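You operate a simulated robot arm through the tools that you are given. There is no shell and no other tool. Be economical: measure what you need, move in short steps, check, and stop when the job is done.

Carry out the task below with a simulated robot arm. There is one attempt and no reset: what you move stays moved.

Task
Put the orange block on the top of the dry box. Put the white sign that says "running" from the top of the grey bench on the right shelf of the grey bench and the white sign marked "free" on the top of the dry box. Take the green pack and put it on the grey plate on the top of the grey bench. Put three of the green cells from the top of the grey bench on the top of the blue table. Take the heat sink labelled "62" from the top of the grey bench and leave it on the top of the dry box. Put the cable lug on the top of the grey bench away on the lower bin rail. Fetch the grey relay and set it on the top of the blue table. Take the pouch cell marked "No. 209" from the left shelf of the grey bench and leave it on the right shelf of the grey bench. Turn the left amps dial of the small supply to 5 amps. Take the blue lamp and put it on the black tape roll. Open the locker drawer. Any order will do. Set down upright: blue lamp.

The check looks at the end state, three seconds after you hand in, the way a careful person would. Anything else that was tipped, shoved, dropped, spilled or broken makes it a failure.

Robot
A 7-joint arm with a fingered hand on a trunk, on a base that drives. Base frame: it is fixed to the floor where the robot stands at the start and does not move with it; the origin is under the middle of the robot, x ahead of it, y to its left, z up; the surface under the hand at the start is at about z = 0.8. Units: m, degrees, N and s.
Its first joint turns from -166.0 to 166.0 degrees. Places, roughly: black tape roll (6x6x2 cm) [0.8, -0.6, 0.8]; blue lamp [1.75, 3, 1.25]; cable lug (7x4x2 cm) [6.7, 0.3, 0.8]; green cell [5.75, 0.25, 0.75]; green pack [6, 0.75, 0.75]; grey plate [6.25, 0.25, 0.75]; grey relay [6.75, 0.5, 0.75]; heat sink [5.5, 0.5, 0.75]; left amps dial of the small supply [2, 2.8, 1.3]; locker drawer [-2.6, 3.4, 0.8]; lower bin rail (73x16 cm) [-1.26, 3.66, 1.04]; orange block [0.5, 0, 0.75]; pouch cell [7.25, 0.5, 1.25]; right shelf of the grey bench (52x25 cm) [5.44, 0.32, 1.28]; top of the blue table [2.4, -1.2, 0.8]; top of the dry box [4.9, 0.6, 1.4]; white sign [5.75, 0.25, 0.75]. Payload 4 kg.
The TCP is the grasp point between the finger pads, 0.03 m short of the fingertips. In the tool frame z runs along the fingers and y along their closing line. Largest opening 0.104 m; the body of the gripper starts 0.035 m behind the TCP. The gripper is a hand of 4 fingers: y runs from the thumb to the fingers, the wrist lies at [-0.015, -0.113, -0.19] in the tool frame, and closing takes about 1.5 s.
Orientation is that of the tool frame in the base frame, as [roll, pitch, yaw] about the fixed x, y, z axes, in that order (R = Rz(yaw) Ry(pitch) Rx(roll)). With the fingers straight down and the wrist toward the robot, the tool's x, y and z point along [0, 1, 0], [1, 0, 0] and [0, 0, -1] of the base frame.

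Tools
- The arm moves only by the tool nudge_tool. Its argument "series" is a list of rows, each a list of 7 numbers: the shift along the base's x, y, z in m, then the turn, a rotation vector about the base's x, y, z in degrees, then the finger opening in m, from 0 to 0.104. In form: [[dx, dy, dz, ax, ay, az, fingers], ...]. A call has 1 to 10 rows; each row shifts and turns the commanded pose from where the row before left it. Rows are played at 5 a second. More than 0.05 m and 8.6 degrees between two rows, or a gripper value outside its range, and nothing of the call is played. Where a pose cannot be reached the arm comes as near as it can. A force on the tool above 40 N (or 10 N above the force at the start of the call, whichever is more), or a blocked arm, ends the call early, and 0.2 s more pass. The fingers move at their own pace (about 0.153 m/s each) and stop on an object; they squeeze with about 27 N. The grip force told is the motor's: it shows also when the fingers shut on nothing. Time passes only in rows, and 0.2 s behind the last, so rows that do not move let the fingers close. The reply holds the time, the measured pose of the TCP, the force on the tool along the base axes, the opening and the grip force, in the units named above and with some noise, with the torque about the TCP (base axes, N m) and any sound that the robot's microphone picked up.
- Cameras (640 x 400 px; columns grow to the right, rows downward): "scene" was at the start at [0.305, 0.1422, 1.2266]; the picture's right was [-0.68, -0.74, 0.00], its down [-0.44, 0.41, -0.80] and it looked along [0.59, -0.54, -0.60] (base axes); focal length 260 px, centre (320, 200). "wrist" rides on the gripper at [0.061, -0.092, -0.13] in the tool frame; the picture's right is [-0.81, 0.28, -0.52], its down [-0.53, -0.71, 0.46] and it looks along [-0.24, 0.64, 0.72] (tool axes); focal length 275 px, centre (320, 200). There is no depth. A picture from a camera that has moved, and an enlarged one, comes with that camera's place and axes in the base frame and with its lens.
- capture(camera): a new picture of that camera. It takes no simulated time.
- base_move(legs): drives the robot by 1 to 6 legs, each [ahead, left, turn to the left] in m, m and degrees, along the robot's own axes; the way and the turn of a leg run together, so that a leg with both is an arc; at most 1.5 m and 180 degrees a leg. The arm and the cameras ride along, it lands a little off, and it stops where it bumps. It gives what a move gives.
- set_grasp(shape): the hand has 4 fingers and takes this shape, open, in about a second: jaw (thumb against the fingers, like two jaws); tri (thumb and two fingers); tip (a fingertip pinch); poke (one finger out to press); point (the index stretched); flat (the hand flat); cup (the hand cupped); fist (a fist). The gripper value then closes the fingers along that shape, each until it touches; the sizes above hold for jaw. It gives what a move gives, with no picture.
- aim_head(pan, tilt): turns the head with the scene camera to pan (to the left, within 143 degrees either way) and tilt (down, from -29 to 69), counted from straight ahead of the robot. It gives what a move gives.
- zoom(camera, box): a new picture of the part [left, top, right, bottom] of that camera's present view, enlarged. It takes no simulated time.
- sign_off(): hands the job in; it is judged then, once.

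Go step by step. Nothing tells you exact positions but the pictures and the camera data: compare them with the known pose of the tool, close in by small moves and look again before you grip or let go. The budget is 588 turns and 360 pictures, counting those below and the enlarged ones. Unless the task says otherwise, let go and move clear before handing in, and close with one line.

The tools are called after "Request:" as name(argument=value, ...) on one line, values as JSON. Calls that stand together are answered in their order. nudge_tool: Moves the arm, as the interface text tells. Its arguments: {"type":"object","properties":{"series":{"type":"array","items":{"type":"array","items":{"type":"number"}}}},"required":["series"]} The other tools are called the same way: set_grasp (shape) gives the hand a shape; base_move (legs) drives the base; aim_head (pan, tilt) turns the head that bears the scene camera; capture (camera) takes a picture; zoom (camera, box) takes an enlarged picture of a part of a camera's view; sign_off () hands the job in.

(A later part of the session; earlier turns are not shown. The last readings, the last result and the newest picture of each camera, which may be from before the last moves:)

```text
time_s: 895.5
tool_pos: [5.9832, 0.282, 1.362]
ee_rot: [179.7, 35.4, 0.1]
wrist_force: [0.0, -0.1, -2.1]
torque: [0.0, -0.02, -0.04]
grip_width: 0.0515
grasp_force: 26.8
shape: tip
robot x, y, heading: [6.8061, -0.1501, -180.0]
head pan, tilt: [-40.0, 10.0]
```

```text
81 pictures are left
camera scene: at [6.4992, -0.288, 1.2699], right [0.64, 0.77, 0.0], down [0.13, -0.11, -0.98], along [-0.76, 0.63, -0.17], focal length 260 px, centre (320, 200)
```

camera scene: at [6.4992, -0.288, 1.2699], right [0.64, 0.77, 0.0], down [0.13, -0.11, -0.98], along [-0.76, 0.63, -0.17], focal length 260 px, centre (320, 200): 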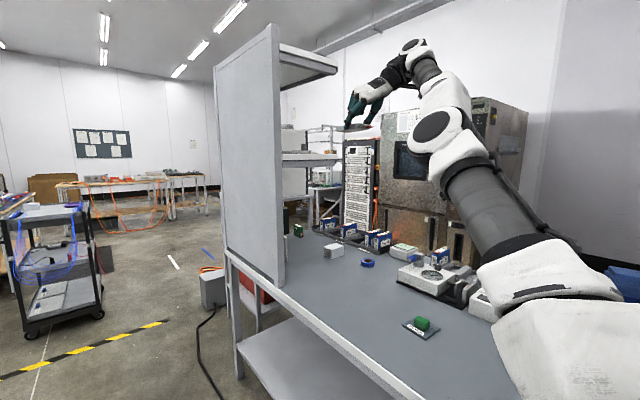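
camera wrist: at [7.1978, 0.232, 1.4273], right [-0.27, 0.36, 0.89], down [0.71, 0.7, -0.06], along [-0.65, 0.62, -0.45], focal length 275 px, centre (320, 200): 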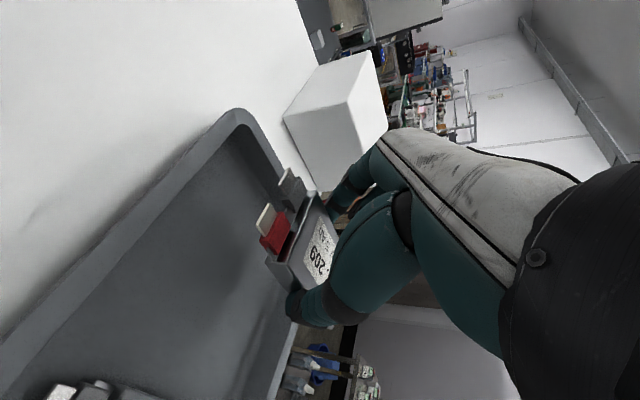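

Request:
nudge_tool(series=[[0.025, 0.02, 0.003, 0, 0, 0, 0], [0.025, 0.025, 0.003, 0, 0, 0, 0], [0.02, 0.03, 0.003, 0, 0, 0, 0], [0.01, 0.03, 0.003, 0, 0, 0, 0], [0, 0, 0, 0, 0, 0, 0]])

Request:
base_move(legs=[[0.3, 0, 0]])

Request:
capture(camera="wrist")

Request:
capture(camera="scene")

```text
time_s: 896.7
tool_pos: [6.0654, 0.3537, 1.3551]
ee_rot: [179.8, 35.7, 0.2]
wrist_force: [0.1, -0.1, -1.7]
torque: [0.0, -0.08, -0.02]
grip_width: 0.0512
grasp_force: 27.1
shape: tip
out of reach, approached as far as the arm can: row 1, 2, 3, 4
robot x, y, heading: [6.8075, -0.1516, -180.1]
head pan, tilt: [-40.0, 10.0]
```

```text
time_s: 898.8
tool_pos: [5.7585, 0.3486, 1.3558]
ee_rot: [179.8, 35.7, 0.3]
wrist_force: [0.7, 0.6, -1.6]
torque: [0.05, -0.05, 0.01]
grip_width: 0.0514
grasp_force: 27.1
shape: tip
robot x, y, heading: [6.5063, -0.1542, -179.7]
head pan, tilt: [-40.0, 10.0]
```

```text
80 pictures are left
camera wrist: at [5.8821, 0.4418, 1.4238], right [-0.36, -0.28, 0.89], down [-0.7, 0.71, -0.06], along [-0.61, -0.65, -0.45], focal length 275 px, centre (320, 200)
```

wrist: 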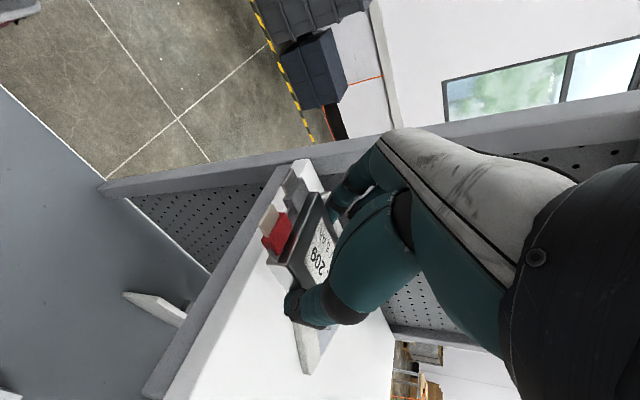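

```text
79 pictures are left
camera scene: at [6.195, -0.2903, 1.2699], right [0.64, 0.77, 0.0], down [0.13, -0.11, -0.98], along [-0.76, 0.63, -0.17], focal length 260 px, centre (320, 200)
```

scene: 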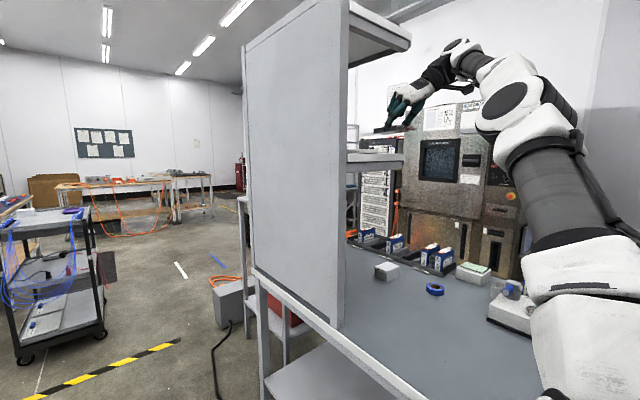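

Request:
base_move(legs=[[0, -0.035, 0], [0.29, 0, 0]])

Request:
capture(camera="wrist")

```text
time_s: 901.2
tool_pos: [5.4674, 0.3826, 1.3543]
ee_rot: [179.7, 35.6, 0.2]
wrist_force: [0.0, -0.5, -0.8]
torque: [-0.02, -0.07, 0.0]
grip_width: 0.0511
grasp_force: 26.8
shape: tip
robot x, y, heading: [6.2115, -0.1192, -179.6]
head pan, tilt: [-40.0, 10.0]
```

```text
78 pictures are left
camera wrist: at [5.5911, 0.4755, 1.4238], right [-0.36, -0.27, 0.89], down [-0.7, 0.71, -0.06], along [-0.62, -0.65, -0.45], focal length 275 px, centre (320, 200)
```

wrist: 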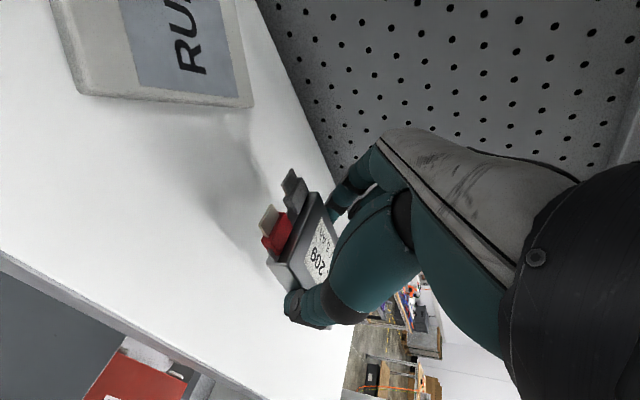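

The sign is clear. I'll lower the pouch to the shelf.

Request:
nudge_tool(series=[[0, -0.01, -0.02, 0, 0, 0, 0], [0, -0.005, -0.015, 0, 0, 0, 0], [0, 0, -0.007, 0, 0, 0, 0], [0, 0, -0.004, 0, 0, 0, 0], [0, 0, 0, 0, 0, 0, 0]])

Request:
capture(camera="wrist")

```text
time_s: 902.4
tool_pos: [5.467, 0.3669, 1.3102]
ee_rot: [179.8, 35.6, 0.3]
wrist_force: [-0.5, 0.3, -1.5]
torque: [0.01, -0.05, 0.0]
grip_width: 0.0513
grasp_force: 27.7
shape: tip
robot x, y, heading: [6.2166, -0.1161, -179.6]
head pan, tilt: [-40.0, 10.0]
```

```text
77 pictures are left
camera wrist: at [5.5915, 0.4595, 1.3786], right [-0.36, -0.27, 0.89], down [-0.7, 0.71, -0.06], along [-0.62, -0.65, -0.45], focal length 275 px, centre (320, 200)
```

wrist: 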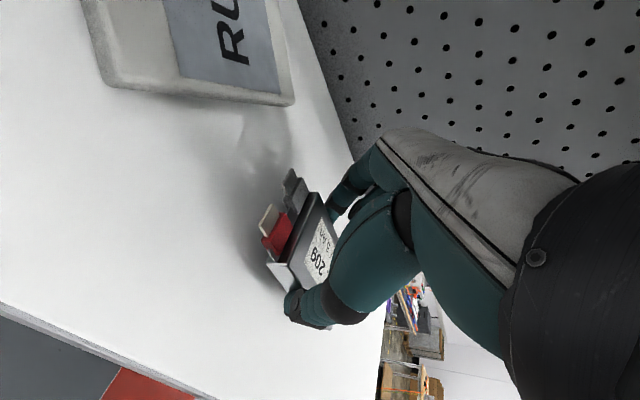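

Request:
nudge_tool(series=[[0, 0, -0.005, 0, 0, 0, 0], [0, 0, -0.004, 0, 0, 0, 0], [0, 0, -0.003, 0, 0, 0, 0], [0, 0, 0, 0, 0, 0, 0]])

```text
time_s: 903.4
tool_pos: [5.4674, 0.3692, 1.2975]
ee_rot: [179.8, 35.6, 0.3]
wrist_force: [-0.2, 0.4, 0.7]
torque: [0.03, 0.01, -0.01]
grip_width: 0.0512
grasp_force: 27.3
shape: tip
robot x, y, heading: [6.2161, -0.1138, -179.9]
head pan, tilt: [-40.0, 10.0]
```

Light contact. I'll lower 2 mm more and release.

Request:
nudge_tool(series=[[0, 0, -0.002, 0, 0, 0, 0], [0, 0, -0.001, 0, 0, 0, 0.055], [0, 0, 0, 0, 0, 0, 0.06], [0, 0, 0, 0, 0, 0, 0.068], [0, 0, 0, 0, 0, 0, 0.072], [0, 0, 0, 0, 0, 0, 0.072]])

Request:
nudge_tool(series=[[0, 0, 0.015, 0, 0, 0, 0.072], [0.01, 0, 0.02, 0, 0, 0, 0.072], [0.03, 0, 0.02, 0, 0, 0, 0.072], [0, 0, 0, 0, 0, 0, 0.072]])

Request:
capture(camera="wrist")

```text
time_s: 904.8
tool_pos: [5.468, 0.3684, 1.2945]
ee_rot: [179.8, 35.6, 0.3]
wrist_force: [1.1, 2.2, 14.4]
torque: [-0.1, 0.24, -0.1]
grip_width: 0.0681
grasp_force: 0.0
shape: tip
robot x, y, heading: [6.212, -0.1164, -179.6]
head pan, tilt: [-40.0, 10.0]
```

```text
time_s: 905.8
tool_pos: [5.5064, 0.368, 1.3472]
ee_rot: [179.8, 35.6, 0.3]
wrist_force: [0.5, 1.1, 0.6]
torque: [0.01, 0.01, -0.01]
grip_width: 0.0717
grasp_force: 0.0
shape: tip
robot x, y, heading: [6.2136, -0.1162, -179.8]
head pan, tilt: [-40.0, 10.0]
```

```text
76 pictures are left
camera wrist: at [5.6313, 0.4604, 1.4164], right [-0.36, -0.28, 0.89], down [-0.7, 0.71, -0.06], along [-0.61, -0.65, -0.45], focal length 275 px, centre (320, 200)
```

wrist: 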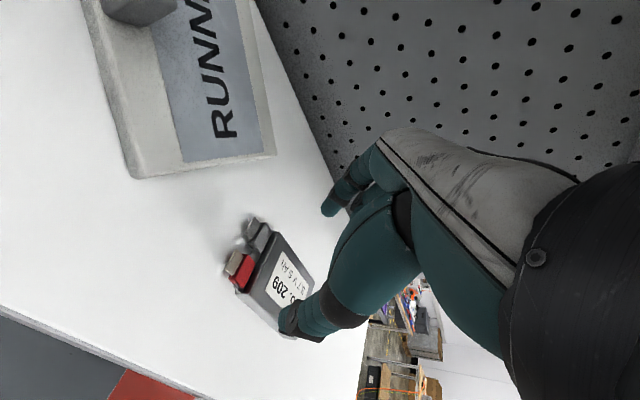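

Pouch 209 lies on the right shelf. I'll raise and back out.

Request:
nudge_tool(series=[[0.01, 0, 0.02, 0, 0, 0, 0.075], [0.02, 0, 0.015, 0, 0, 0, 0.075], [0.03, 0, 0, 0, 0, 0, 0.075]])

Request:
base_move(legs=[[-0.3, 0, 0]])

Request:
capture(camera="wrist")

```text
time_s: 906.6
tool_pos: [5.5665, 0.3679, 1.3841]
ee_rot: [179.8, 35.4, 0.3]
wrist_force: [-0.2, -0.1, 0.3]
torque: [-0.05, -0.02, 0.0]
grip_width: 0.0747
grasp_force: 0.1
shape: tip
robot x, y, heading: [6.2109, -0.1172, -179.7]
head pan, tilt: [-40.0, 10.0]
```

```text
time_s: 908.7
tool_pos: [5.8692, 0.3731, 1.3855]
ee_rot: [179.8, 35.6, -0.1]
wrist_force: [0.4, -0.3, -0.3]
torque: [-0.01, -0.01, 0.01]
grip_width: 0.0748
grasp_force: 0.1
shape: tip
robot x, y, heading: [6.5073, -0.1119, 180.0]
head pan, tilt: [-40.0, 10.0]
```

```text
75 pictures are left
camera wrist: at [5.9942, 0.4644, 1.4539], right [-0.36, -0.27, 0.89], down [-0.7, 0.71, -0.06], along [-0.62, -0.65, -0.45], focal length 275 px, centre (320, 200)
```

wrist: 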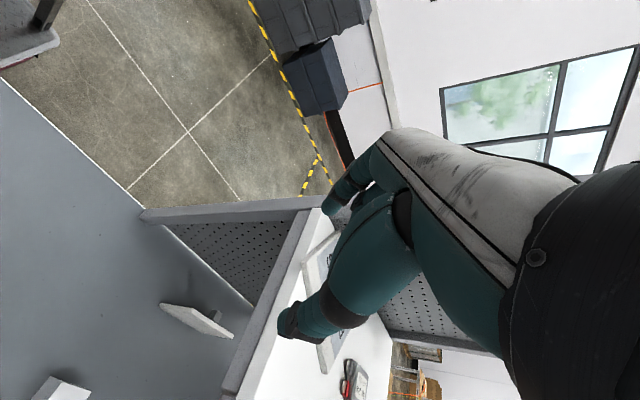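

Both items are on the right shelf. Next is the cable lug at about (6.70, 0.285), so I'll reposition facing north with a vertical hand.

Request:
base_move(legs=[[0, 0.9, 0], [0, 0, -90]])

Request:
nudge_tool(series=[[0, 0, -0.03, -8.5, 0, 0, 0.07], [0, 0, -0.03, -8.5, 0, 0, 0.07], [0, 0, -0.03, -8.5, 0, 0, 0.07], [0, 0, -0.03, -8.5, 0, 0, 0.07], [0, 0, -0.03, -1.5, 0, -7, 0.07], [0, 0, -0.03, 0, 0, -8.5, 0.07], [0, 0, -0.03, 0, 0, -8.5, 0.07], [0, 0, -0.03, 0, 0, -8.5, 0.07], [0, 0, 0, 0, 0, -8.5, 0.07], [0, 0, 0, 0, 0, -8.5, 0.07]])

Request:
nudge_tool(series=[[0, 0, 0, 0, 0, -8.5, 0.06], [0, 0, 0, 0, 0, -8.5, 0.06], [0, 0, 0, 0, 0, -8.5, 0.06], [0, 0, 0, 0, 0, -8.5, 0.06], [0, 0, 0, 0, 0, -6, 0.06], [0, 0, 0, 0, 0, 0, 0.06]])

```text
time_s: 917.3
tool_pos: [7.0061, -0.3988, 1.3845]
ee_rot: [179.7, 35.6, -91.3]
wrist_force: [-0.1, 0.3, 0.0]
torque: [0.02, -0.01, -0.02]
grip_width: 0.0746
grasp_force: 0.2
shape: tip
robot x, y, heading: [6.5051, -1.0306, 88.9]
head pan, tilt: [-40.0, 10.0]
```

```text
time_s: 919.5
tool_pos: [7.0042, -0.3971, 1.1858]
ee_rot: [-179.6, 11.6, -140.6]
wrist_force: [0.5, 0.7, -0.8]
torque: [-0.01, 0.05, -0.01]
grip_width: 0.0703
grasp_force: 0.2
shape: tip
out of reach, approached as far as the arm can: row 3, 4
robot x, y, heading: [6.5008, -1.0332, 88.4]
head pan, tilt: [-40.0, 10.0]
```

```text
time_s: 920.9
tool_pos: [7.0062, -0.3963, 1.1858]
ee_rot: [-179.6, 11.4, 179.4]
wrist_force: [-0.6, 0.4, 0.1]
torque: [0.02, -0.04, 0.01]
grip_width: 0.0605
grasp_force: 0.0
shape: tip
robot x, y, heading: [6.5025, -1.0312, 88.6]
head pan, tilt: [-40.0, 10.0]
```

Request:
nudge_tool(series=[[-0.045, 0, -0.01, 0, 4, 0, 0.06], [-0.045, 0, -0.01, 0, 4, 0, 0.06], [-0.045, 0, -0.01, 0, 3.4, 0, 0.06], [-0.045, 0, -0.01, 0, 0, 0, 0.06], [-0.045, 0, -0.01, 0, 0, 0, 0.06], [-0.045, 0, -0.01, 0, 0, 0, 0.06], [-0.04, 0, -0.01, 0, 0, 0, 0.06], [0, 0, 0, 0, 0, 0, 0.06]])

Request:
base_move(legs=[[0.6, 0, 1.3]])

Request:
capture(camera="wrist")

```text
time_s: 922.7
tool_pos: [6.6972, -0.3986, 1.117]
ee_rot: [-179.5, 0.1, 179.6]
wrist_force: [-0.1, -0.2, -0.8]
torque: [0.01, 0.0, 0.03]
grip_width: 0.0603
grasp_force: 0.2
shape: tip
robot x, y, heading: [6.5034, -1.0331, 88.9]
head pan, tilt: [-40.0, 10.0]
```

```text
time_s: 926.0
tool_pos: [6.6883, 0.1807, 1.1159]
ee_rot: [-179.5, 0.2, -179.3]
wrist_force: [1.2, -0.5, 0.1]
torque: [-0.01, 0.03, -0.01]
grip_width: 0.0606
grasp_force: 0.1
shape: tip
robot x, y, heading: [6.5093, -0.4594, 90.1]
head pan, tilt: [-40.0, 10.0]
```

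```text
74 pictures are left
camera wrist: at [6.6277, 0.0883, 1.2469], right [0.81, 0.29, 0.52], down [0.54, -0.71, -0.45], along [0.24, 0.64, -0.73], focal length 275 px, centre (320, 200)
```

wrist: 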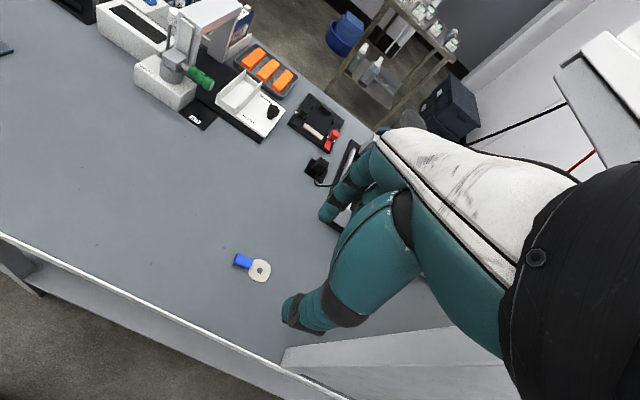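

Request:
nudge_tool(series=[[0.001, 0.035, -0.03, 0, 0, 0, 0.05], [0.001, 0.035, -0.03, 0, 0, 0, 0.05], [0.001, 0.03, -0.03, 0, 0, 0, 0.05], [0, 0, -0.045, 0, 0, 0, 0.05], [0, 0, -0.045, 0, 0, 0, 0.05], [0, 0, -0.045, 0, 0, 0, 0.05], [0, 0, 0, 0, 0, 0, 0.05]])

Request:
capture(camera="wrist")

```text
time_s: 927.6
tool_pos: [6.6911, 0.2792, 0.8929]
ee_rot: [-179.6, 0.1, -179.2]
wrist_force: [0.9, -0.5, 0.8]
torque: [0.0, 0.05, 0.0]
grip_width: 0.0501
grasp_force: 0.1
shape: tip
robot x, y, heading: [6.512, -0.4549, 90.2]
head pan, tilt: [-40.0, 10.0]
```

```text
73 pictures are left
camera wrist: at [6.6301, 0.186, 1.0236], right [0.81, 0.29, 0.52], down [0.54, -0.71, -0.45], along [0.24, 0.64, -0.73], focal length 275 px, centre (320, 200)
```

wrist: 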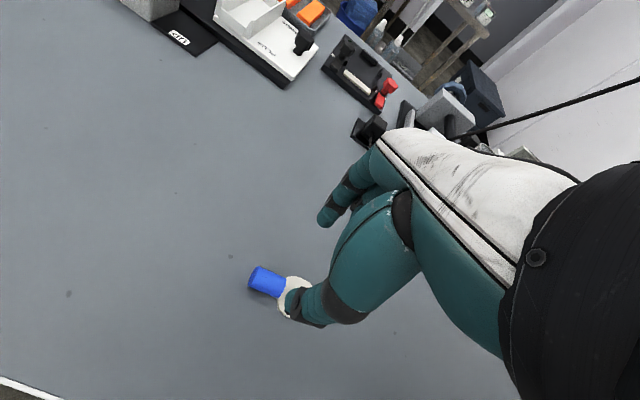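

Request:
nudge_tool(series=[[0, 0.001, -0.04, 0, 0, 0, 0.05], [0, 0, -0.03, 0, 0, 0, 0.05], [0, 0, -0.01, 0, 0, 0, 0.05], [0, 0, -0.004, 0, 0, 0, 0.05], [0, 0, 0, 0, 0, 0, 0.03], [0, 0, 0, 0, 0, 0, 0.0], [0, 0, 0, 0, 0, 0, 0.0], [0, 0, 0, 0, 0, 0, 0.0], [0, 0, 0, 0, 0, 0, 0.0]])

Request:
nudge_tool(series=[[0, 0, 0.01, 0, 0, 0, 0], [0, 0, 0.03, 0, 0, 0, 0], [0, 0, 0.04, 0, 0, 0, 0], [0, 0, 0, 0, 0, 0, 0]])

Request:
capture(camera="wrist")

```text
time_s: 929.6
tool_pos: [6.6895, 0.2816, 0.8102]
ee_rot: [-179.6, 0.1, -179.1]
wrist_force: [-2.1, 5.4, 18.1]
torque: [0.46, 0.05, -0.01]
grip_width: 0.0275
grasp_force: 27.1
shape: tip
robot x, y, heading: [6.5103, -0.4551, 90.2]
head pan, tilt: [-40.0, 10.0]
```

```text
time_s: 930.6
tool_pos: [6.6886, 0.2832, 0.8892]
ee_rot: [-179.3, 0.1, -179.2]
wrist_force: [0.2, 0.6, 0.0]
torque: [0.02, -0.02, 0.0]
grip_width: 0.0258
grasp_force: 27.3
shape: tip
robot x, y, heading: [6.5066, -0.4582, 90.1]
head pan, tilt: [-40.0, 10.0]
```

```text
72 pictures are left
camera wrist: at [6.6286, 0.1909, 1.0192], right [0.81, 0.29, 0.52], down [0.54, -0.71, -0.45], along [0.24, 0.64, -0.73], focal length 275 px, centre (320, 200)
```

wrist: 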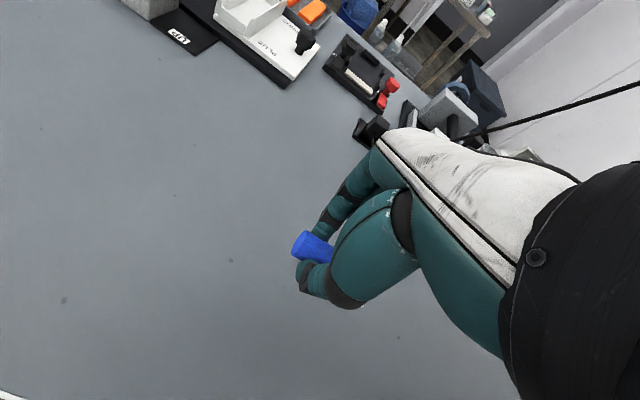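

The lug is held. It's a long way to the bin rail; I'll go back along the corridor and then north between the start bench and the battery stand.

Request:
nudge_tool(series=[[0, -0.01, 0.045, 0, 0, 0, 0], [0, -0.01, 0.045, 0, 0, 0, 0], [0, -0.01, 0.045, 0, 0, 0, 0], [0, 0, 0.045, 0, 0, 0, 0], [0, 0, 0.045, 0, 0, 0, 0], [0, 0, 0.03, 0, 0, 0, 0]])

Request:
base_move(legs=[[-0.72, 0, 0], [0, 0, 90], [1.0, 0, 0], [1.0, 0, 0]])

```text
time_s: 932.0
tool_pos: [6.6911, 0.2518, 1.1423]
ee_rot: [-179.5, 0.1, -179.3]
wrist_force: [0.2, -0.3, -1.0]
torque: [0.03, 0.05, 0.04]
grip_width: 0.0253
grasp_force: 26.9
shape: tip
robot x, y, heading: [6.5088, -0.458, 90.1]
head pan, tilt: [-40.0, 10.0]
```

```text
time_s: 949.2
tool_pos: [3.8177, -0.8997, 1.141]
ee_rot: [-179.5, 0.1, -91.5]
wrist_force: [0.4, -0.5, -0.8]
torque: [-0.01, 0.0, -0.02]
grip_width: 0.025
grasp_force: 26.8
shape: tip
robot x, y, heading: [4.5206, -1.1118, 177.7]
head pan, tilt: [-40.0, 10.0]
```

Request:
base_move(legs=[[0, 0, 2.3], [0, -1.04, 0]])

Request:
base_move(legs=[[0.9, 0, 0]])

```text
time_s: 954.9
tool_pos: [3.821, 0.1126, 1.141]
ee_rot: [-179.6, 0.1, -90.2]
wrist_force: [0.8, -1.0, -0.4]
torque: [0.01, -0.03, 0.03]
grip_width: 0.0252
grasp_force: 26.7
shape: tip
robot x, y, heading: [4.526, -0.0851, 178.9]
head pan, tilt: [-40.0, 10.0]
```

```text
time_s: 959.6
tool_pos: [2.9378, 0.1344, 1.1412]
ee_rot: [-179.5, 0.0, -90.5]
wrist_force: [-1.0, -1.3, -0.4]
torque: [0.0, 0.02, -0.01]
grip_width: 0.025
grasp_force: 27.4
shape: tip
robot x, y, heading: [3.6372, -0.0635, 178.7]
head pan, tilt: [-40.0, 10.0]
```

Request:
base_move(legs=[[0, 0, 1.3], [0.95, 0, 0], [0.93, -0.05, 0], [0, 0, -90]])

Request:
aim_head(pan=0, tilt=30)

Request:
capture(camera="scene")

```text
time_s: 973.4
tool_pos: [1.9303, 0.7054, 1.1405]
ee_rot: [-179.5, 0.1, 178.4]
wrist_force: [0.3, -0.1, -0.8]
torque: [0.03, 0.02, -0.01]
grip_width: 0.0249
grasp_force: 28.1
shape: tip
robot x, y, heading: [1.7145, 0.0025, 87.6]
head pan, tilt: [-40.0, 10.0]
```

```text
time_s: 974.5
tool_pos: [1.9302, 0.7063, 1.1421]
ee_rot: [-179.5, 0.1, 178.4]
wrist_force: [-0.5, 1.8, 0.1]
torque: [-0.02, 0.0, -0.01]
grip_width: 0.025
grasp_force: 27.0
shape: tip
robot x, y, heading: [1.7172, 0.0063, 87.5]
head pan, tilt: [0.0, 30.0]
```

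```text
71 pictures are left
camera scene: at [1.5332, 0.3454, 1.2376], right [1.0, -0.04, 0.0], down [-0.02, -0.5, -0.87], along [0.04, 0.87, -0.5], focal length 260 px, centre (320, 200)
```

scene: 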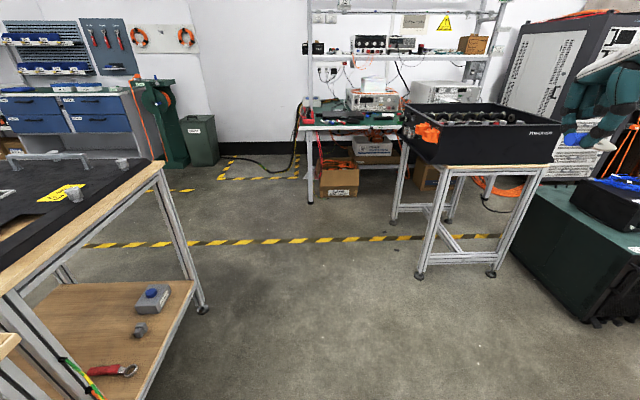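

The way north is clear. I'll drive up and then west to the drawer bench.

Request:
base_move(legs=[[0, 0, 2.5], [0.95, 0.1, 0], [0.9, 0, 0], [0, 1.4, 0], [0, 1.4, 0]])

Request:
aim_head(pan=0, tilt=10)

Request:
capture(camera="scene")

```text
time_s: 997.4
tool_pos: [-1.0032, 2.5872, 1.1413]
ee_rot: [-179.6, 0.1, -178.5]
wrist_force: [0.0, -0.2, -1.2]
torque: [0.0, -0.01, 0.02]
grip_width: 0.0249
grasp_force: 27.2
shape: tip
robot x, y, heading: [-1.1755, 1.8739, 90.7]
head pan, tilt: [0.0, 30.0]
```

```text
time_s: 998.2
tool_pos: [-1.0031, 2.5874, 1.1413]
ee_rot: [-179.5, 0.1, -178.6]
wrist_force: [0.7, -0.6, -1.0]
torque: [-0.02, -0.01, -0.01]
grip_width: 0.025
grasp_force: 26.6
shape: tip
robot x, y, heading: [-1.1808, 1.8766, 90.8]
head pan, tilt: [0.0, 10.0]
```

```text
70 pictures are left
camera scene: at [-1.3813, 2.2078, 1.2698], right [1.0, 0.01, 0.0], down [0.0, -0.17, -0.98], along [-0.01, 0.98, -0.17], focal length 260 px, centre (320, 200)
```

scene: 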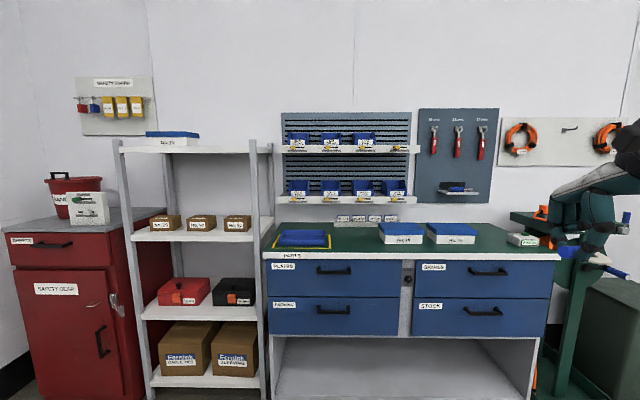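

Request:
zoom(camera="scene", box=[260, 110, 440, 260])

Request:
zoom(camera="scene", box=[0, 170, 150, 300])

```text
2.67 times, centred on (350, 185) of scene
camera zoom: at [-1.3813, 2.2078, 1.2698], right [1.0, 0.01, 0.0], down [0.0, -0.17, -0.98], along [-0.01, 0.98, -0.17], focal length 695 px, centre (240, 240)
```

zoom: 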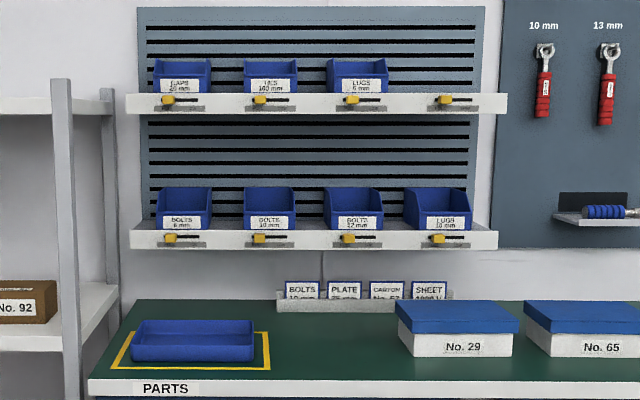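

```text
3.08 times, centred on (75, 235) of scene
camera zoom: at [-1.3813, 2.2078, 1.2698], right [1.0, 0.01, 0.0], down [0.0, -0.17, -0.98], along [-0.01, 0.98, -0.17], focal length 802 px, centre (1074, 92)
```

zoom: 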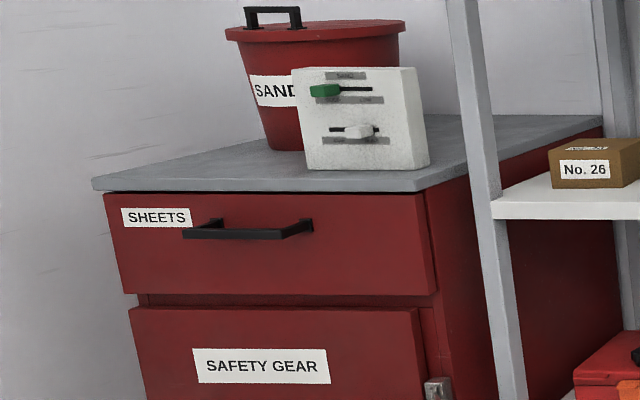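

The lower rail has a "LUGS 10 mm" bin at its right end, x≈-0.985. I'll turn the hand to point forward and down with the grip axis sideways, and approach that bin.

Request:
nudge_tool(series=[[0, 0, 0.01, 0, 0, 8.5, 0], [0, 0, 0.01, 0, 0, 8.5, 0], [0, 0, 0.01, 0, 0, 8.5, 0], [0, 0, 0, 0, 0, 8.5, 0], [0, 0, 0, 0, 0, 8.5, 0], [0, 0, 0, 0, 0, 8.5, 0], [0, 0, 0, 0, 0, 8.5, 0], [0, 0, 0, 0, 0, 8.5, 0], [0, 0, 0, 0, 0, 8.5, 0], [0, 0, 0, 0, 0, 8.5, 0]])

Request:
nudge_tool(series=[[0, 0, 0, 0, 0, 3.5, 0], [0, 0, 0, 8.5, 0, 0, 0], [0, 0, 0, 8.5, 0, 0, 0], [0, 0, 0, 8.5, 0, 0, 0], [0, 0, 0, 8.5, 0, 0, 0], [0, 0, 0, 8.5, 0, 0, 0], [0, 0, 0, 8.5, 0, 0, 0], [0, 0, 0, 8.5, 0, 0, 0], [0, 0, 0, 5, 0, 0, 0], [0, 0, 0, 0, 0, 0, 0]])

Request:
base_move(legs=[[0.78, 0, -0.8]])

Request:
capture(camera="wrist")

Request:
capture(camera="scene")

```text
time_s: 1000.4
tool_pos: [-1.0046, 2.5875, 1.1723]
ee_rot: [-179.5, 0.1, -93.4]
wrist_force: [-0.5, 0.6, -1.1]
torque: [0.0, -0.01, 0.0]
grip_width: 0.0248
grasp_force: 27.1
shape: tip
robot x, y, heading: [-1.1795, 1.8752, 90.8]
head pan, tilt: [0.0, 10.0]
```

```text
time_s: 1002.6
tool_pos: [-1.0024, 2.5769, 1.195]
ee_rot: [-179.3, 64.7, -90.0]
wrist_force: [0.8, -1.2, -0.7]
torque: [-0.04, 0.0, 0.0]
grip_width: 0.0249
grasp_force: 27.2
shape: tip
out of reach, approached as far as the arm can: row 7, 8
robot x, y, heading: [-1.1734, 1.8763, 90.7]
head pan, tilt: [0.0, 10.0]
```

```text
time_s: 1006.8
tool_pos: [-0.9996, 3.3641, 1.1949]
ee_rot: [-179.7, 64.6, -90.9]
wrist_force: [0.2, -0.1, -0.4]
torque: [-0.02, 0.0, -0.03]
grip_width: 0.0248
grasp_force: 26.9
shape: tip
robot x, y, heading: [-1.1804, 2.6629, 89.9]
head pan, tilt: [0.0, 10.0]
```

```text
67 pictures are left
camera wrist: at [-0.9122, 3.218, 1.1946], right [-0.28, -0.11, 0.95], down [0.72, 0.63, 0.29], along [-0.63, 0.77, -0.09], focal length 275 px, centre (320, 200)
```

wrist: 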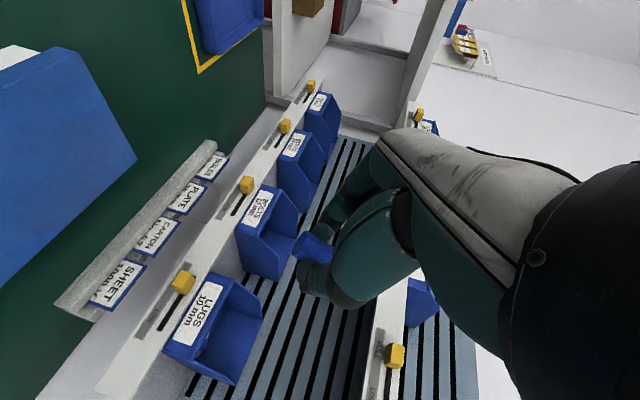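

```text
66 pictures are left
camera scene: at [-1.3826, 2.9997, 1.2699], right [1.0, 0.0, 0.0], down [0.0, -0.17, -0.98], along [0.0, 0.98, -0.17], focal length 260 px, centre (320, 200)
```

scene: 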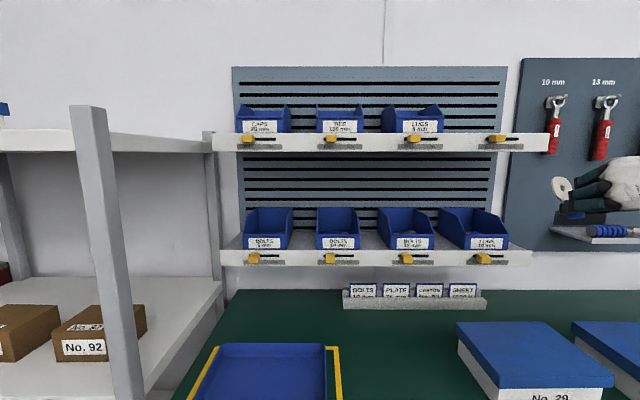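

Request:
nudge_tool(series=[[0.002, 0.045, 0, 0, 0, 0, 0], [0.002, 0.045, 0, 0, 0, 0, 0], [0.002, 0.045, -0.005, 0, 0, 0, 0], [0.002, 0.045, -0.01, 0, 0, 0, 0], [0, 0.035, -0.01, 0, 0, 0, 0], [0, 0, 0, 0, 0, 0, 0]])

Request:
capture(camera="wrist")

Request:
zoom(camera="scene", box=[400, 100, 600, 280])

```text
time_s: 1008.2
tool_pos: [-0.9914, 3.5809, 1.169]
ee_rot: [-179.6, 64.5, -90.7]
wrist_force: [-0.1, -0.7, 0.3]
torque: [0.01, 0.0, -0.02]
grip_width: 0.0246
grasp_force: 26.9
shape: tip
robot x, y, heading: [-1.1839, 2.6621, 90.4]
head pan, tilt: [0.0, 10.0]
```

```text
65 pictures are left
camera wrist: at [-0.9036, 3.4342, 1.1683], right [-0.28, -0.11, 0.95], down [0.72, 0.63, 0.29], along [-0.63, 0.77, -0.09], focal length 275 px, centre (320, 200)
```

wrist: 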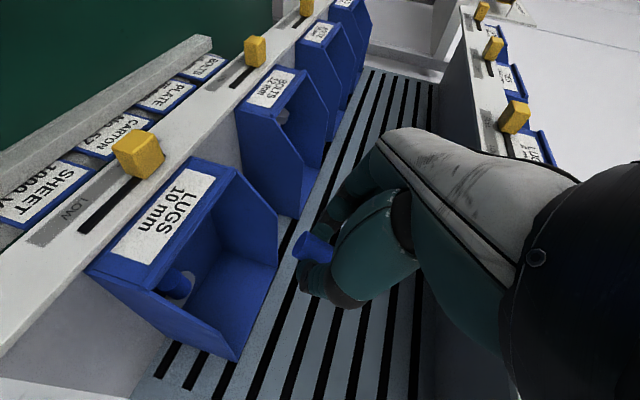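

```text
2.22 times, centred on (500, 190) of scene
camera zoom: at [-1.3827, 2.9997, 1.2699], right [1.0, 0.0, 0.0], down [0.0, -0.17, -0.98], along [0.0, 0.98, -0.17], focal length 579 px, centre (-80, 222)
```

zoom: 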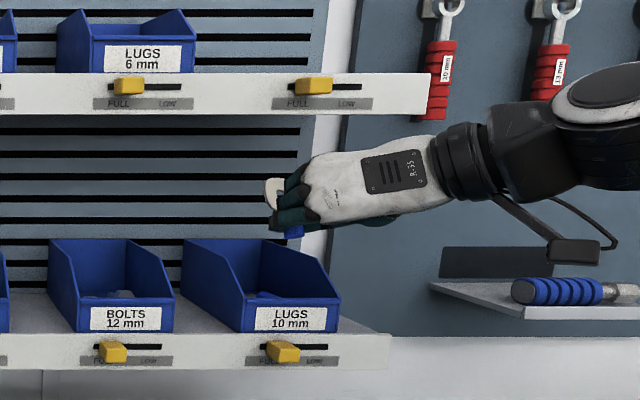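

Request:
nudge_tool(series=[[-0.02, 0.02, 0, 0, 0, 0, 0], [0, 0.015, -0.01, 0, 0, 0, 0], [0, 0, -0.012, 0, 0, 0, 0], [0, 0, 0, 0, 0, 0, 0]])

Request:
zoom(camera="scene", box=[400, 100, 600, 280])

```text
time_s: 1009.2
tool_pos: [-1.0109, 3.6164, 1.1484]
ee_rot: [-179.4, 64.6, -90.6]
wrist_force: [-0.3, 0.6, -1.2]
torque: [-0.03, 0.01, 0.01]
grip_width: 0.0249
grasp_force: 27.2
shape: tip
robot x, y, heading: [-1.18, 2.6655, 89.9]
head pan, tilt: [0.0, 10.0]
```

```text
2.22 times, centred on (500, 190) of scene
camera zoom: at [-1.3826, 2.9997, 1.2699], right [1.0, 0.0, 0.0], down [0.0, -0.17, -0.98], along [0.0, 0.98, -0.17], focal length 579 px, centre (-80, 222)
```

zoom: 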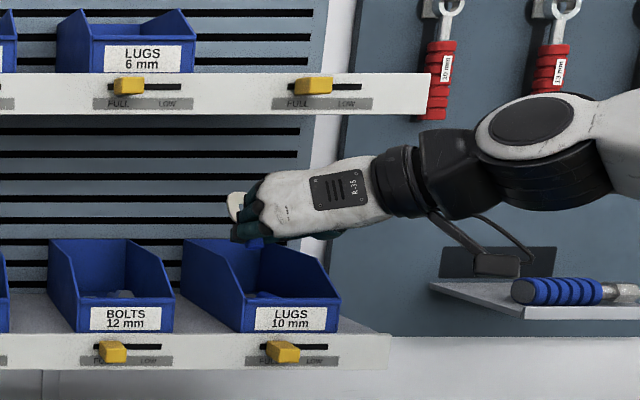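

Request:
nudge_tool(series=[[0, 0, -0.005, 0, 0, 0, 0], [0, 0, 0, 0, 0, 0, 0.05], [0, 0, 0, 0, 0, 0, 0.06], [0, 0, 0, 0, 0, 0, 0.06], [0, 0, 0, 0, 0, 0, 0.06]])

Request:
zoom(camera="scene", box=[400, 100, 600, 280])

```text
time_s: 1010.4
tool_pos: [-1.0114, 3.6154, 1.1434]
ee_rot: [-179.8, 64.6, -90.9]
wrist_force: [0.6, 0.1, 0.1]
torque: [-0.01, 0.02, 0.01]
grip_width: 0.0594
grasp_force: 0.0
shape: tip
robot x, y, heading: [-1.184, 2.6648, 90.0]
head pan, tilt: [0.0, 10.0]
```

```text
2.22 times, centred on (500, 190) of scene
camera zoom: at [-1.3826, 2.9997, 1.2699], right [1.0, 0.0, 0.0], down [0.0, -0.17, -0.98], along [0.0, 0.98, -0.17], focal length 579 px, centre (-80, 222)
```

zoom: 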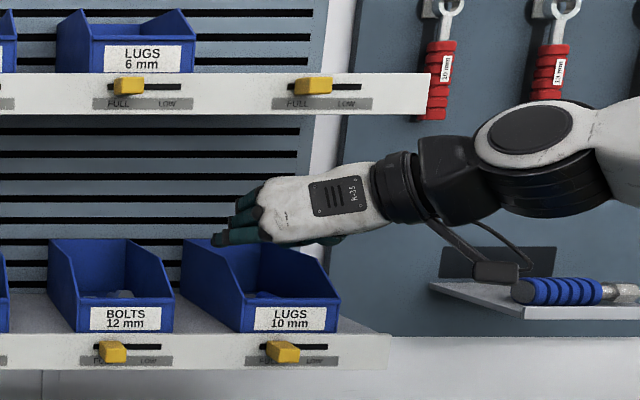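

The lug dropped into the LUGS bin. I'll back the hand out.

Request:
nudge_tool(series=[[0.003, -0.005, 0.015, 0, 0, 0, 0.05], [0.003, -0.015, 0.015, 0, 0, 0, 0.05], [0, -0.03, 0.01, 0, 0, 0, 0.05], [0, -0.045, 0.005, 0, 0, 0, 0.05], [0, -0.045, 0, 0, 0, 0, 0.05], [0, -0.045, 0, 0, 0, 0, 0.05], [0, -0.045, 0, 0, 0, 0, 0.05], [0, -0.045, 0, 0, 0, 0, 0.05]])

Request:
capture(camera="wrist")

```text
time_s: 1012.2
tool_pos: [-1.0075, 3.339, 1.1844]
ee_rot: [-179.6, 64.7, -90.7]
wrist_force: [-0.3, 0.7, -0.9]
torque: [0.04, -0.01, 0.01]
grip_width: 0.0505
grasp_force: 0.1
shape: tip
robot x, y, heading: [-1.1817, 2.6635, 89.9]
head pan, tilt: [0.0, 10.0]
```

```text
61 pictures are left
camera wrist: at [-0.9192, 3.192, 1.1842], right [-0.28, -0.11, 0.95], down [0.72, 0.63, 0.29], along [-0.63, 0.77, -0.09], focal length 275 px, centre (320, 200)
```

wrist: 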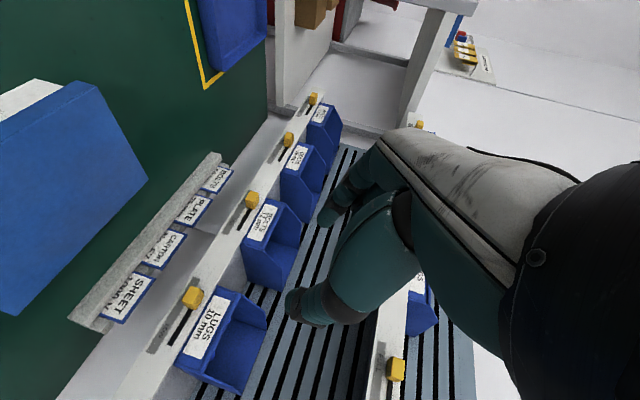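

The lug is put away. Next is the locker drawer: I'll drive in front of the red locker and orient the hand horizontally with a vertical grip.

Request:
base_move(legs=[[-0.35, 0, 0], [0, 0.75, 0], [0, 0.75, 0]])

Request:
set_grasp(shape="jaw")

Request:
nudge_tool(series=[[0, 0, -0.02, 8.3, 0, 0, 0.08], [0, 0, -0.02, 8.3, 0, 0, 0.08], [0, 0, -0.02, 8.3, 0, 0, 0.08], [0, 0, -0.02, 0, 8.5, 0, 0.08], [0, 0, -0.02, 0, 8.5, 0, 0.08], [0, 0, -0.02, 0, 8.5, 0, 0.08], [0, 0, -0.02, 0, 8.5, 0, 0.08], [0, 0, -0.02, 0, 8.5, 0, 0.08], [0, 0, -0.02, 0, 8.5, 0, 0.08], [0, 0, -0.02, 0, 8.5, 0, 0.08]])

Request:
nudge_tool(series=[[0, 0, -0.02, 0, 8.5, 0, 0.08], [0, 0, -0.02, 0, 8.5, 0, 0.08], [0, 0, -0.02, 0, 8.5, 0, 0.08], [0, 0, -0.02, 0, 5, 0, 0.08], [0, 0, 0, 0, 0, 0, 0.08]])

Request:
aim_head(pan=0, tilt=25)

Request:
capture(camera="scene")

```text
time_s: 1021.9
tool_pos: [-2.5123, 2.9841, 1.1851]
ee_rot: [-179.5, 64.6, -91.3]
wrist_force: [0.3, -0.4, -0.4]
torque: [-0.01, 0.0, 0.0]
grip_width: 0.0506
grasp_force: 0.2
shape: tip
robot x, y, heading: [-2.6955, 2.3115, 89.2]
head pan, tilt: [0.0, 10.0]
```

```text
time_s: 1022.8
tool_pos: [-2.5109, 2.9834, 1.1858]
ee_rot: [-179.6, 64.5, -91.4]
wrist_force: [0.7, -0.1, 0.1]
torque: [0.0, 0.01, 0.0]
grip_width: 0.1037
grasp_force: 0.0
shape: jaw
robot x, y, heading: [-2.6953, 2.3149, 89.0]
head pan, tilt: [0.0, 10.0]
```

```text
time_s: 1025.0
tool_pos: [-2.4915, 3.0037, 0.9892]
ee_rot: [92.1, 29.8, -179.4]
wrist_force: [0.3, 0.2, -0.3]
torque: [0.01, 0.02, -0.02]
grip_width: 0.08
grasp_force: 0.0
shape: jaw
out of reach, approached as far as the arm can: row 3, 4, 5, 6
robot x, y, heading: [-2.6983, 2.3125, 89.3]
head pan, tilt: [0.0, 10.0]
```

```text
time_s: 1026.2
tool_pos: [-2.4916, 3.0049, 0.9135]
ee_rot: [91.8, -0.7, -179.5]
wrist_force: [0.7, 0.1, 0.1]
torque: [-0.01, 0.02, -0.03]
grip_width: 0.0803
grasp_force: 0.0
shape: jaw
robot x, y, heading: [-2.6932, 2.3126, 89.5]
head pan, tilt: [0.0, 10.0]
```

```text
time_s: 1027.0
tool_pos: [-2.4911, 3.0057, 0.9144]
ee_rot: [91.9, -0.6, -179.4]
wrist_force: [-0.2, 0.1, 0.6]
torque: [0.01, -0.02, 0.01]
grip_width: 0.0801
grasp_force: 0.0
shape: jaw
robot x, y, heading: [-2.6976, 2.3168, 89.5]
head pan, tilt: [0.0, 25.0]
```

```text
60 pictures are left
camera scene: at [-2.8909, 2.6487, 1.2456], right [1.0, -0.01, 0.0], down [-0.01, -0.42, -0.91], along [0.01, 0.91, -0.42], focal length 260 px, centre (320, 200)
```

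scene: 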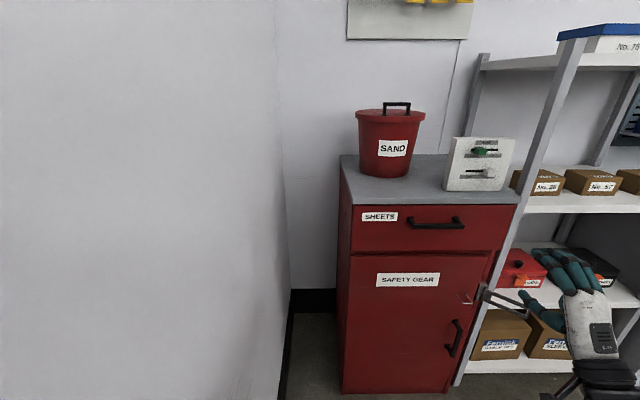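

The drawer handle is at about (-2.564, 3.267, 0.887). I'll align x and z, then drive forward.

Request:
nudge_tool(series=[[-0.037, 0, -0.014, -1.9, 0, 0, 0.08], [-0.037, 0, -0.013, 0, -0.6, 0, 0.08], [0, 0, 0, 0, 0, 0, 0.08]])

Request:
base_move(legs=[[0.16, 0, 0.5]])

Request:
capture(camera="scene")

```text
time_s: 1027.8
tool_pos: [-2.5561, 3.0155, 0.9081]
ee_rot: [93.9, 0.0, -179.3]
wrist_force: [-0.1, 0.9, -0.6]
torque: [-0.02, 0.01, 0.01]
grip_width: 0.0802
grasp_force: 0.0
shape: jaw
out of reach, approached as far as the arm can: row 1, 2
robot x, y, heading: [-2.6947, 2.3153, 89.2]
head pan, tilt: [0.0, 25.0]
```

```text
time_s: 1029.2
tool_pos: [-2.5603, 3.1803, 0.9069]
ee_rot: [93.9, 0.0, -178.8]
wrist_force: [-0.5, 0.4, 0.0]
torque: [0.02, 0.01, 0.01]
grip_width: 0.08
grasp_force: 0.0
shape: jaw
robot x, y, heading: [-2.6934, 2.4756, 90.1]
head pan, tilt: [0.0, 25.0]
```

```text
59 pictures are left
camera scene: at [-2.8932, 2.8104, 1.2455], right [1.0, 0.0, 0.0], down [0.0, -0.42, -0.91], along [0.0, 0.91, -0.42], focal length 260 px, centre (320, 200)
```

scene: 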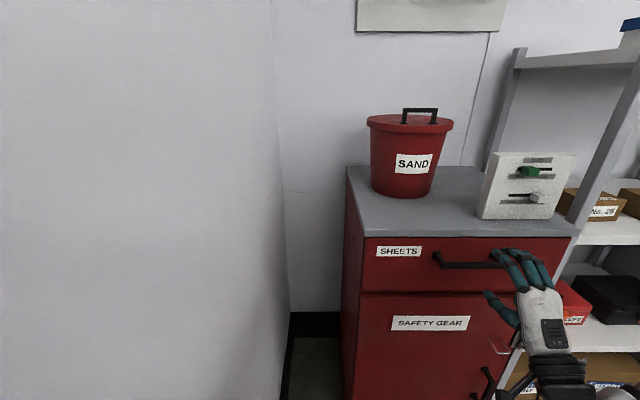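

Request:
base_move(legs=[[0.07, 0, 0]])

Request:
nudge_tool(series=[[0, 0, -0.006, 0, 0, 0, 0.08], [0, 0, -0.006, 0, 0, 0, 0.08], [0, 0, 0, 0, 0, 0, 0.08]])

Request:
zoom(camera="scene", box=[400, 200, 620, 400])

Request:
capture(camera="wrist")

```text
time_s: 1030.2
tool_pos: [-2.5599, 3.2485, 0.9056]
ee_rot: [93.9, 0.0, -179.0]
wrist_force: [1.0, 0.4, -0.4]
torque: [0.03, -0.02, -0.01]
grip_width: 0.0802
grasp_force: 0.1
shape: jaw
robot x, y, heading: [-2.6923, 2.5455, 89.8]
head pan, tilt: [0.0, 25.0]
```

```text
time_s: 1031.0
tool_pos: [-2.5587, 3.2545, 0.9032]
ee_rot: [94.0, 0.0, -178.8]
wrist_force: [0.1, -0.8, -0.1]
torque: [-0.01, 0.01, 0.01]
grip_width: 0.0802
grasp_force: 0.1
shape: jaw
out of reach, approached as far as the arm can: row 1, 2
robot x, y, heading: [-2.6945, 2.5472, 89.8]
head pan, tilt: [0.0, 25.0]
```

```text
2.00 times, centred on (510, 300) of scene
camera zoom: at [-2.8926, 2.8796, 1.2455], right [1.0, 0.0, 0.0], down [0.0, -0.42, -0.91], along [0.0, 0.91, -0.42], focal length 521 px, centre (-60, 0)
```

zoom: 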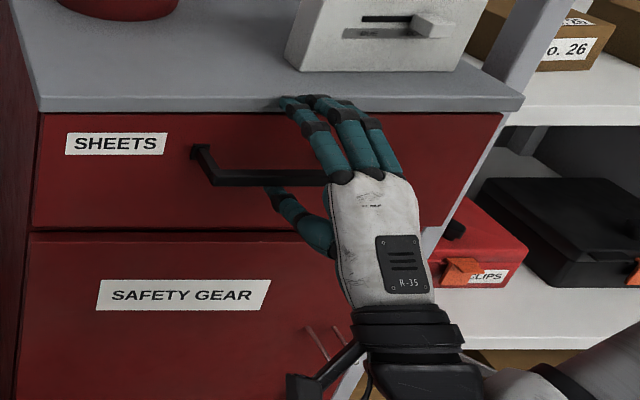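

```text
57 pictures are left
camera wrist: at [-2.618, 3.1161, 0.8195], right [0.82, -0.48, 0.31], down [0.52, 0.42, -0.74], along [0.23, 0.77, 0.59], focal length 275 px, centre (320, 200)
```

wrist: 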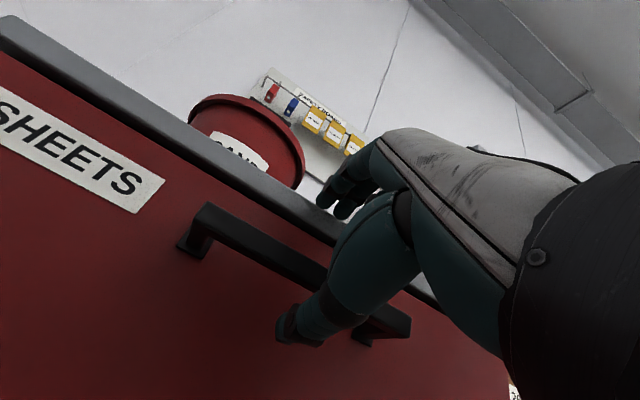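

The bar is between the thumb and fingers. I'll close on it.

Request:
nudge_tool(series=[[0, 0, 0, 0, 0, 0, 0.05], [0, 0, 0, 0, 0, 0, 0.02], [0, 0, 0, 0, 0, 0, 0.0], [0, 0, 0, 0, 0, 0, 0.0], [0, 0, 0, 0, 0, 0, 0.0], [0, 0, 0, 0, 0, 0, 0.0], [0, 0, 0, 0, 0, 0, 0.0]])

Request:
zoom(camera="scene", box=[400, 200, 620, 400])

```text
time_s: 1032.6
tool_pos: [-2.5583, 3.2555, 0.9021]
ee_rot: [94.0, 0.0, -178.8]
wrist_force: [1.5, 3.2, -30.1]
torque: [-0.07, -0.03, -0.03]
grip_width: 0.0155
grasp_force: 27.3
shape: jaw
robot x, y, heading: [-2.6941, 2.5449, 89.8]
head pan, tilt: [0.0, 25.0]
```

```text
2.00 times, centred on (510, 300) of scene
camera zoom: at [-2.8925, 2.8806, 1.2453], right [1.0, 0.0, 0.0], down [0.0, -0.42, -0.91], along [0.0, 0.91, -0.42], focal length 521 px, centre (-60, 0)
```

zoom: 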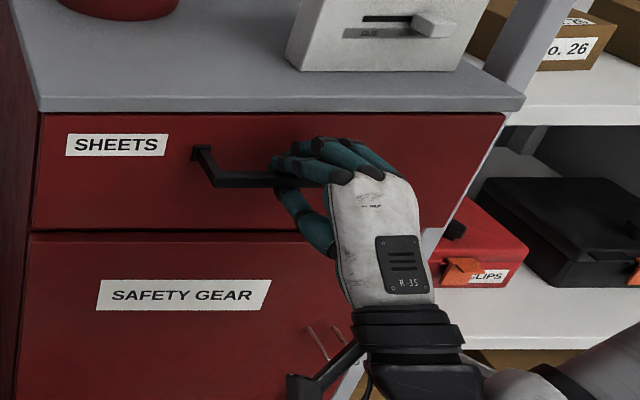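

Gripped the handle. I'll pull by backing the base slowly.

Request:
base_move(legs=[[-0.12, 0, 0]])

Request:
base_move(legs=[[-0.18, 0, 0]])

Request:
capture(camera="scene")

```text
time_s: 1033.8
tool_pos: [-2.5603, 3.1356, 0.9028]
ee_rot: [93.9, 0.0, -178.9]
wrist_force: [-0.8, 0.0, -29.6]
torque: [-0.21, 0.05, -0.01]
grip_width: 0.0158
grasp_force: 27.4
shape: jaw
robot x, y, heading: [-2.6963, 2.4276, 89.7]
head pan, tilt: [0.0, 25.0]
```

```text
time_s: 1035.4
tool_pos: [-2.5567, 2.953, 0.9025]
ee_rot: [94.0, 0.0, -179.1]
wrist_force: [-5.2, -0.9, -30.3]
torque: [-0.17, 0.06, 0.06]
grip_width: 0.0159
grasp_force: 27.1
shape: jaw
robot x, y, heading: [-2.6948, 2.2433, 89.7]
head pan, tilt: [0.0, 25.0]
```

```text
55 pictures are left
camera scene: at [-2.8923, 2.5803, 1.2453], right [1.0, -0.01, 0.0], down [0.0, -0.42, -0.91], along [0.01, 0.91, -0.42], focal length 260 px, centre (320, 200)
```

scene: 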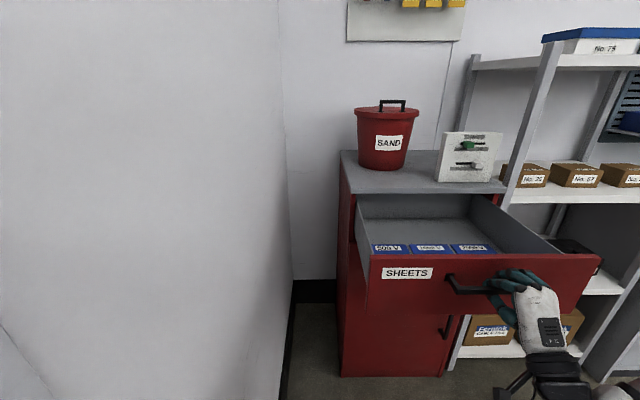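

The drawer is open about 30 cm. I'll let go and back away.

Request:
nudge_tool(series=[[0, 0, 0, 0, 0, 0, 0.05], [0, 0, 0, 0, 0, 0, 0.08], [0, 0, 0, 0, 0, 0, 0.08], [0, 0, 0, 0, 0, 0, 0.08]])

Request:
base_move(legs=[[-0.25, 0, 0]])

Request:
capture(camera="scene")

```text
time_s: 1036.4
tool_pos: [-2.5573, 2.9518, 0.903]
ee_rot: [93.9, 0.0, -179.1]
wrist_force: [0.6, -0.5, 0.8]
torque: [0.0, 0.0, 0.02]
grip_width: 0.0797
grasp_force: 0.1
shape: jaw
robot x, y, heading: [-2.6989, 2.2434, 89.5]
head pan, tilt: [0.0, 25.0]
```

```text
time_s: 1038.2
tool_pos: [-2.5568, 2.7054, 0.9038]
ee_rot: [93.9, 0.0, -179.4]
wrist_force: [0.3, 1.1, -0.3]
torque: [0.02, 0.01, 0.01]
grip_width: 0.0797
grasp_force: 0.0
shape: jaw
robot x, y, heading: [-2.6959, 1.9968, 89.2]
head pan, tilt: [0.0, 25.0]
```

```text
54 pictures are left
camera scene: at [-2.8934, 2.3333, 1.2455], right [1.0, -0.01, 0.0], down [-0.01, -0.42, -0.91], along [0.01, 0.91, -0.42], focal length 260 px, centre (320, 200)
```

scene: 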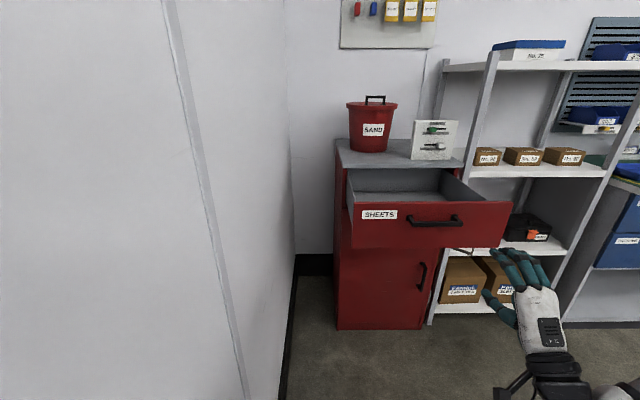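

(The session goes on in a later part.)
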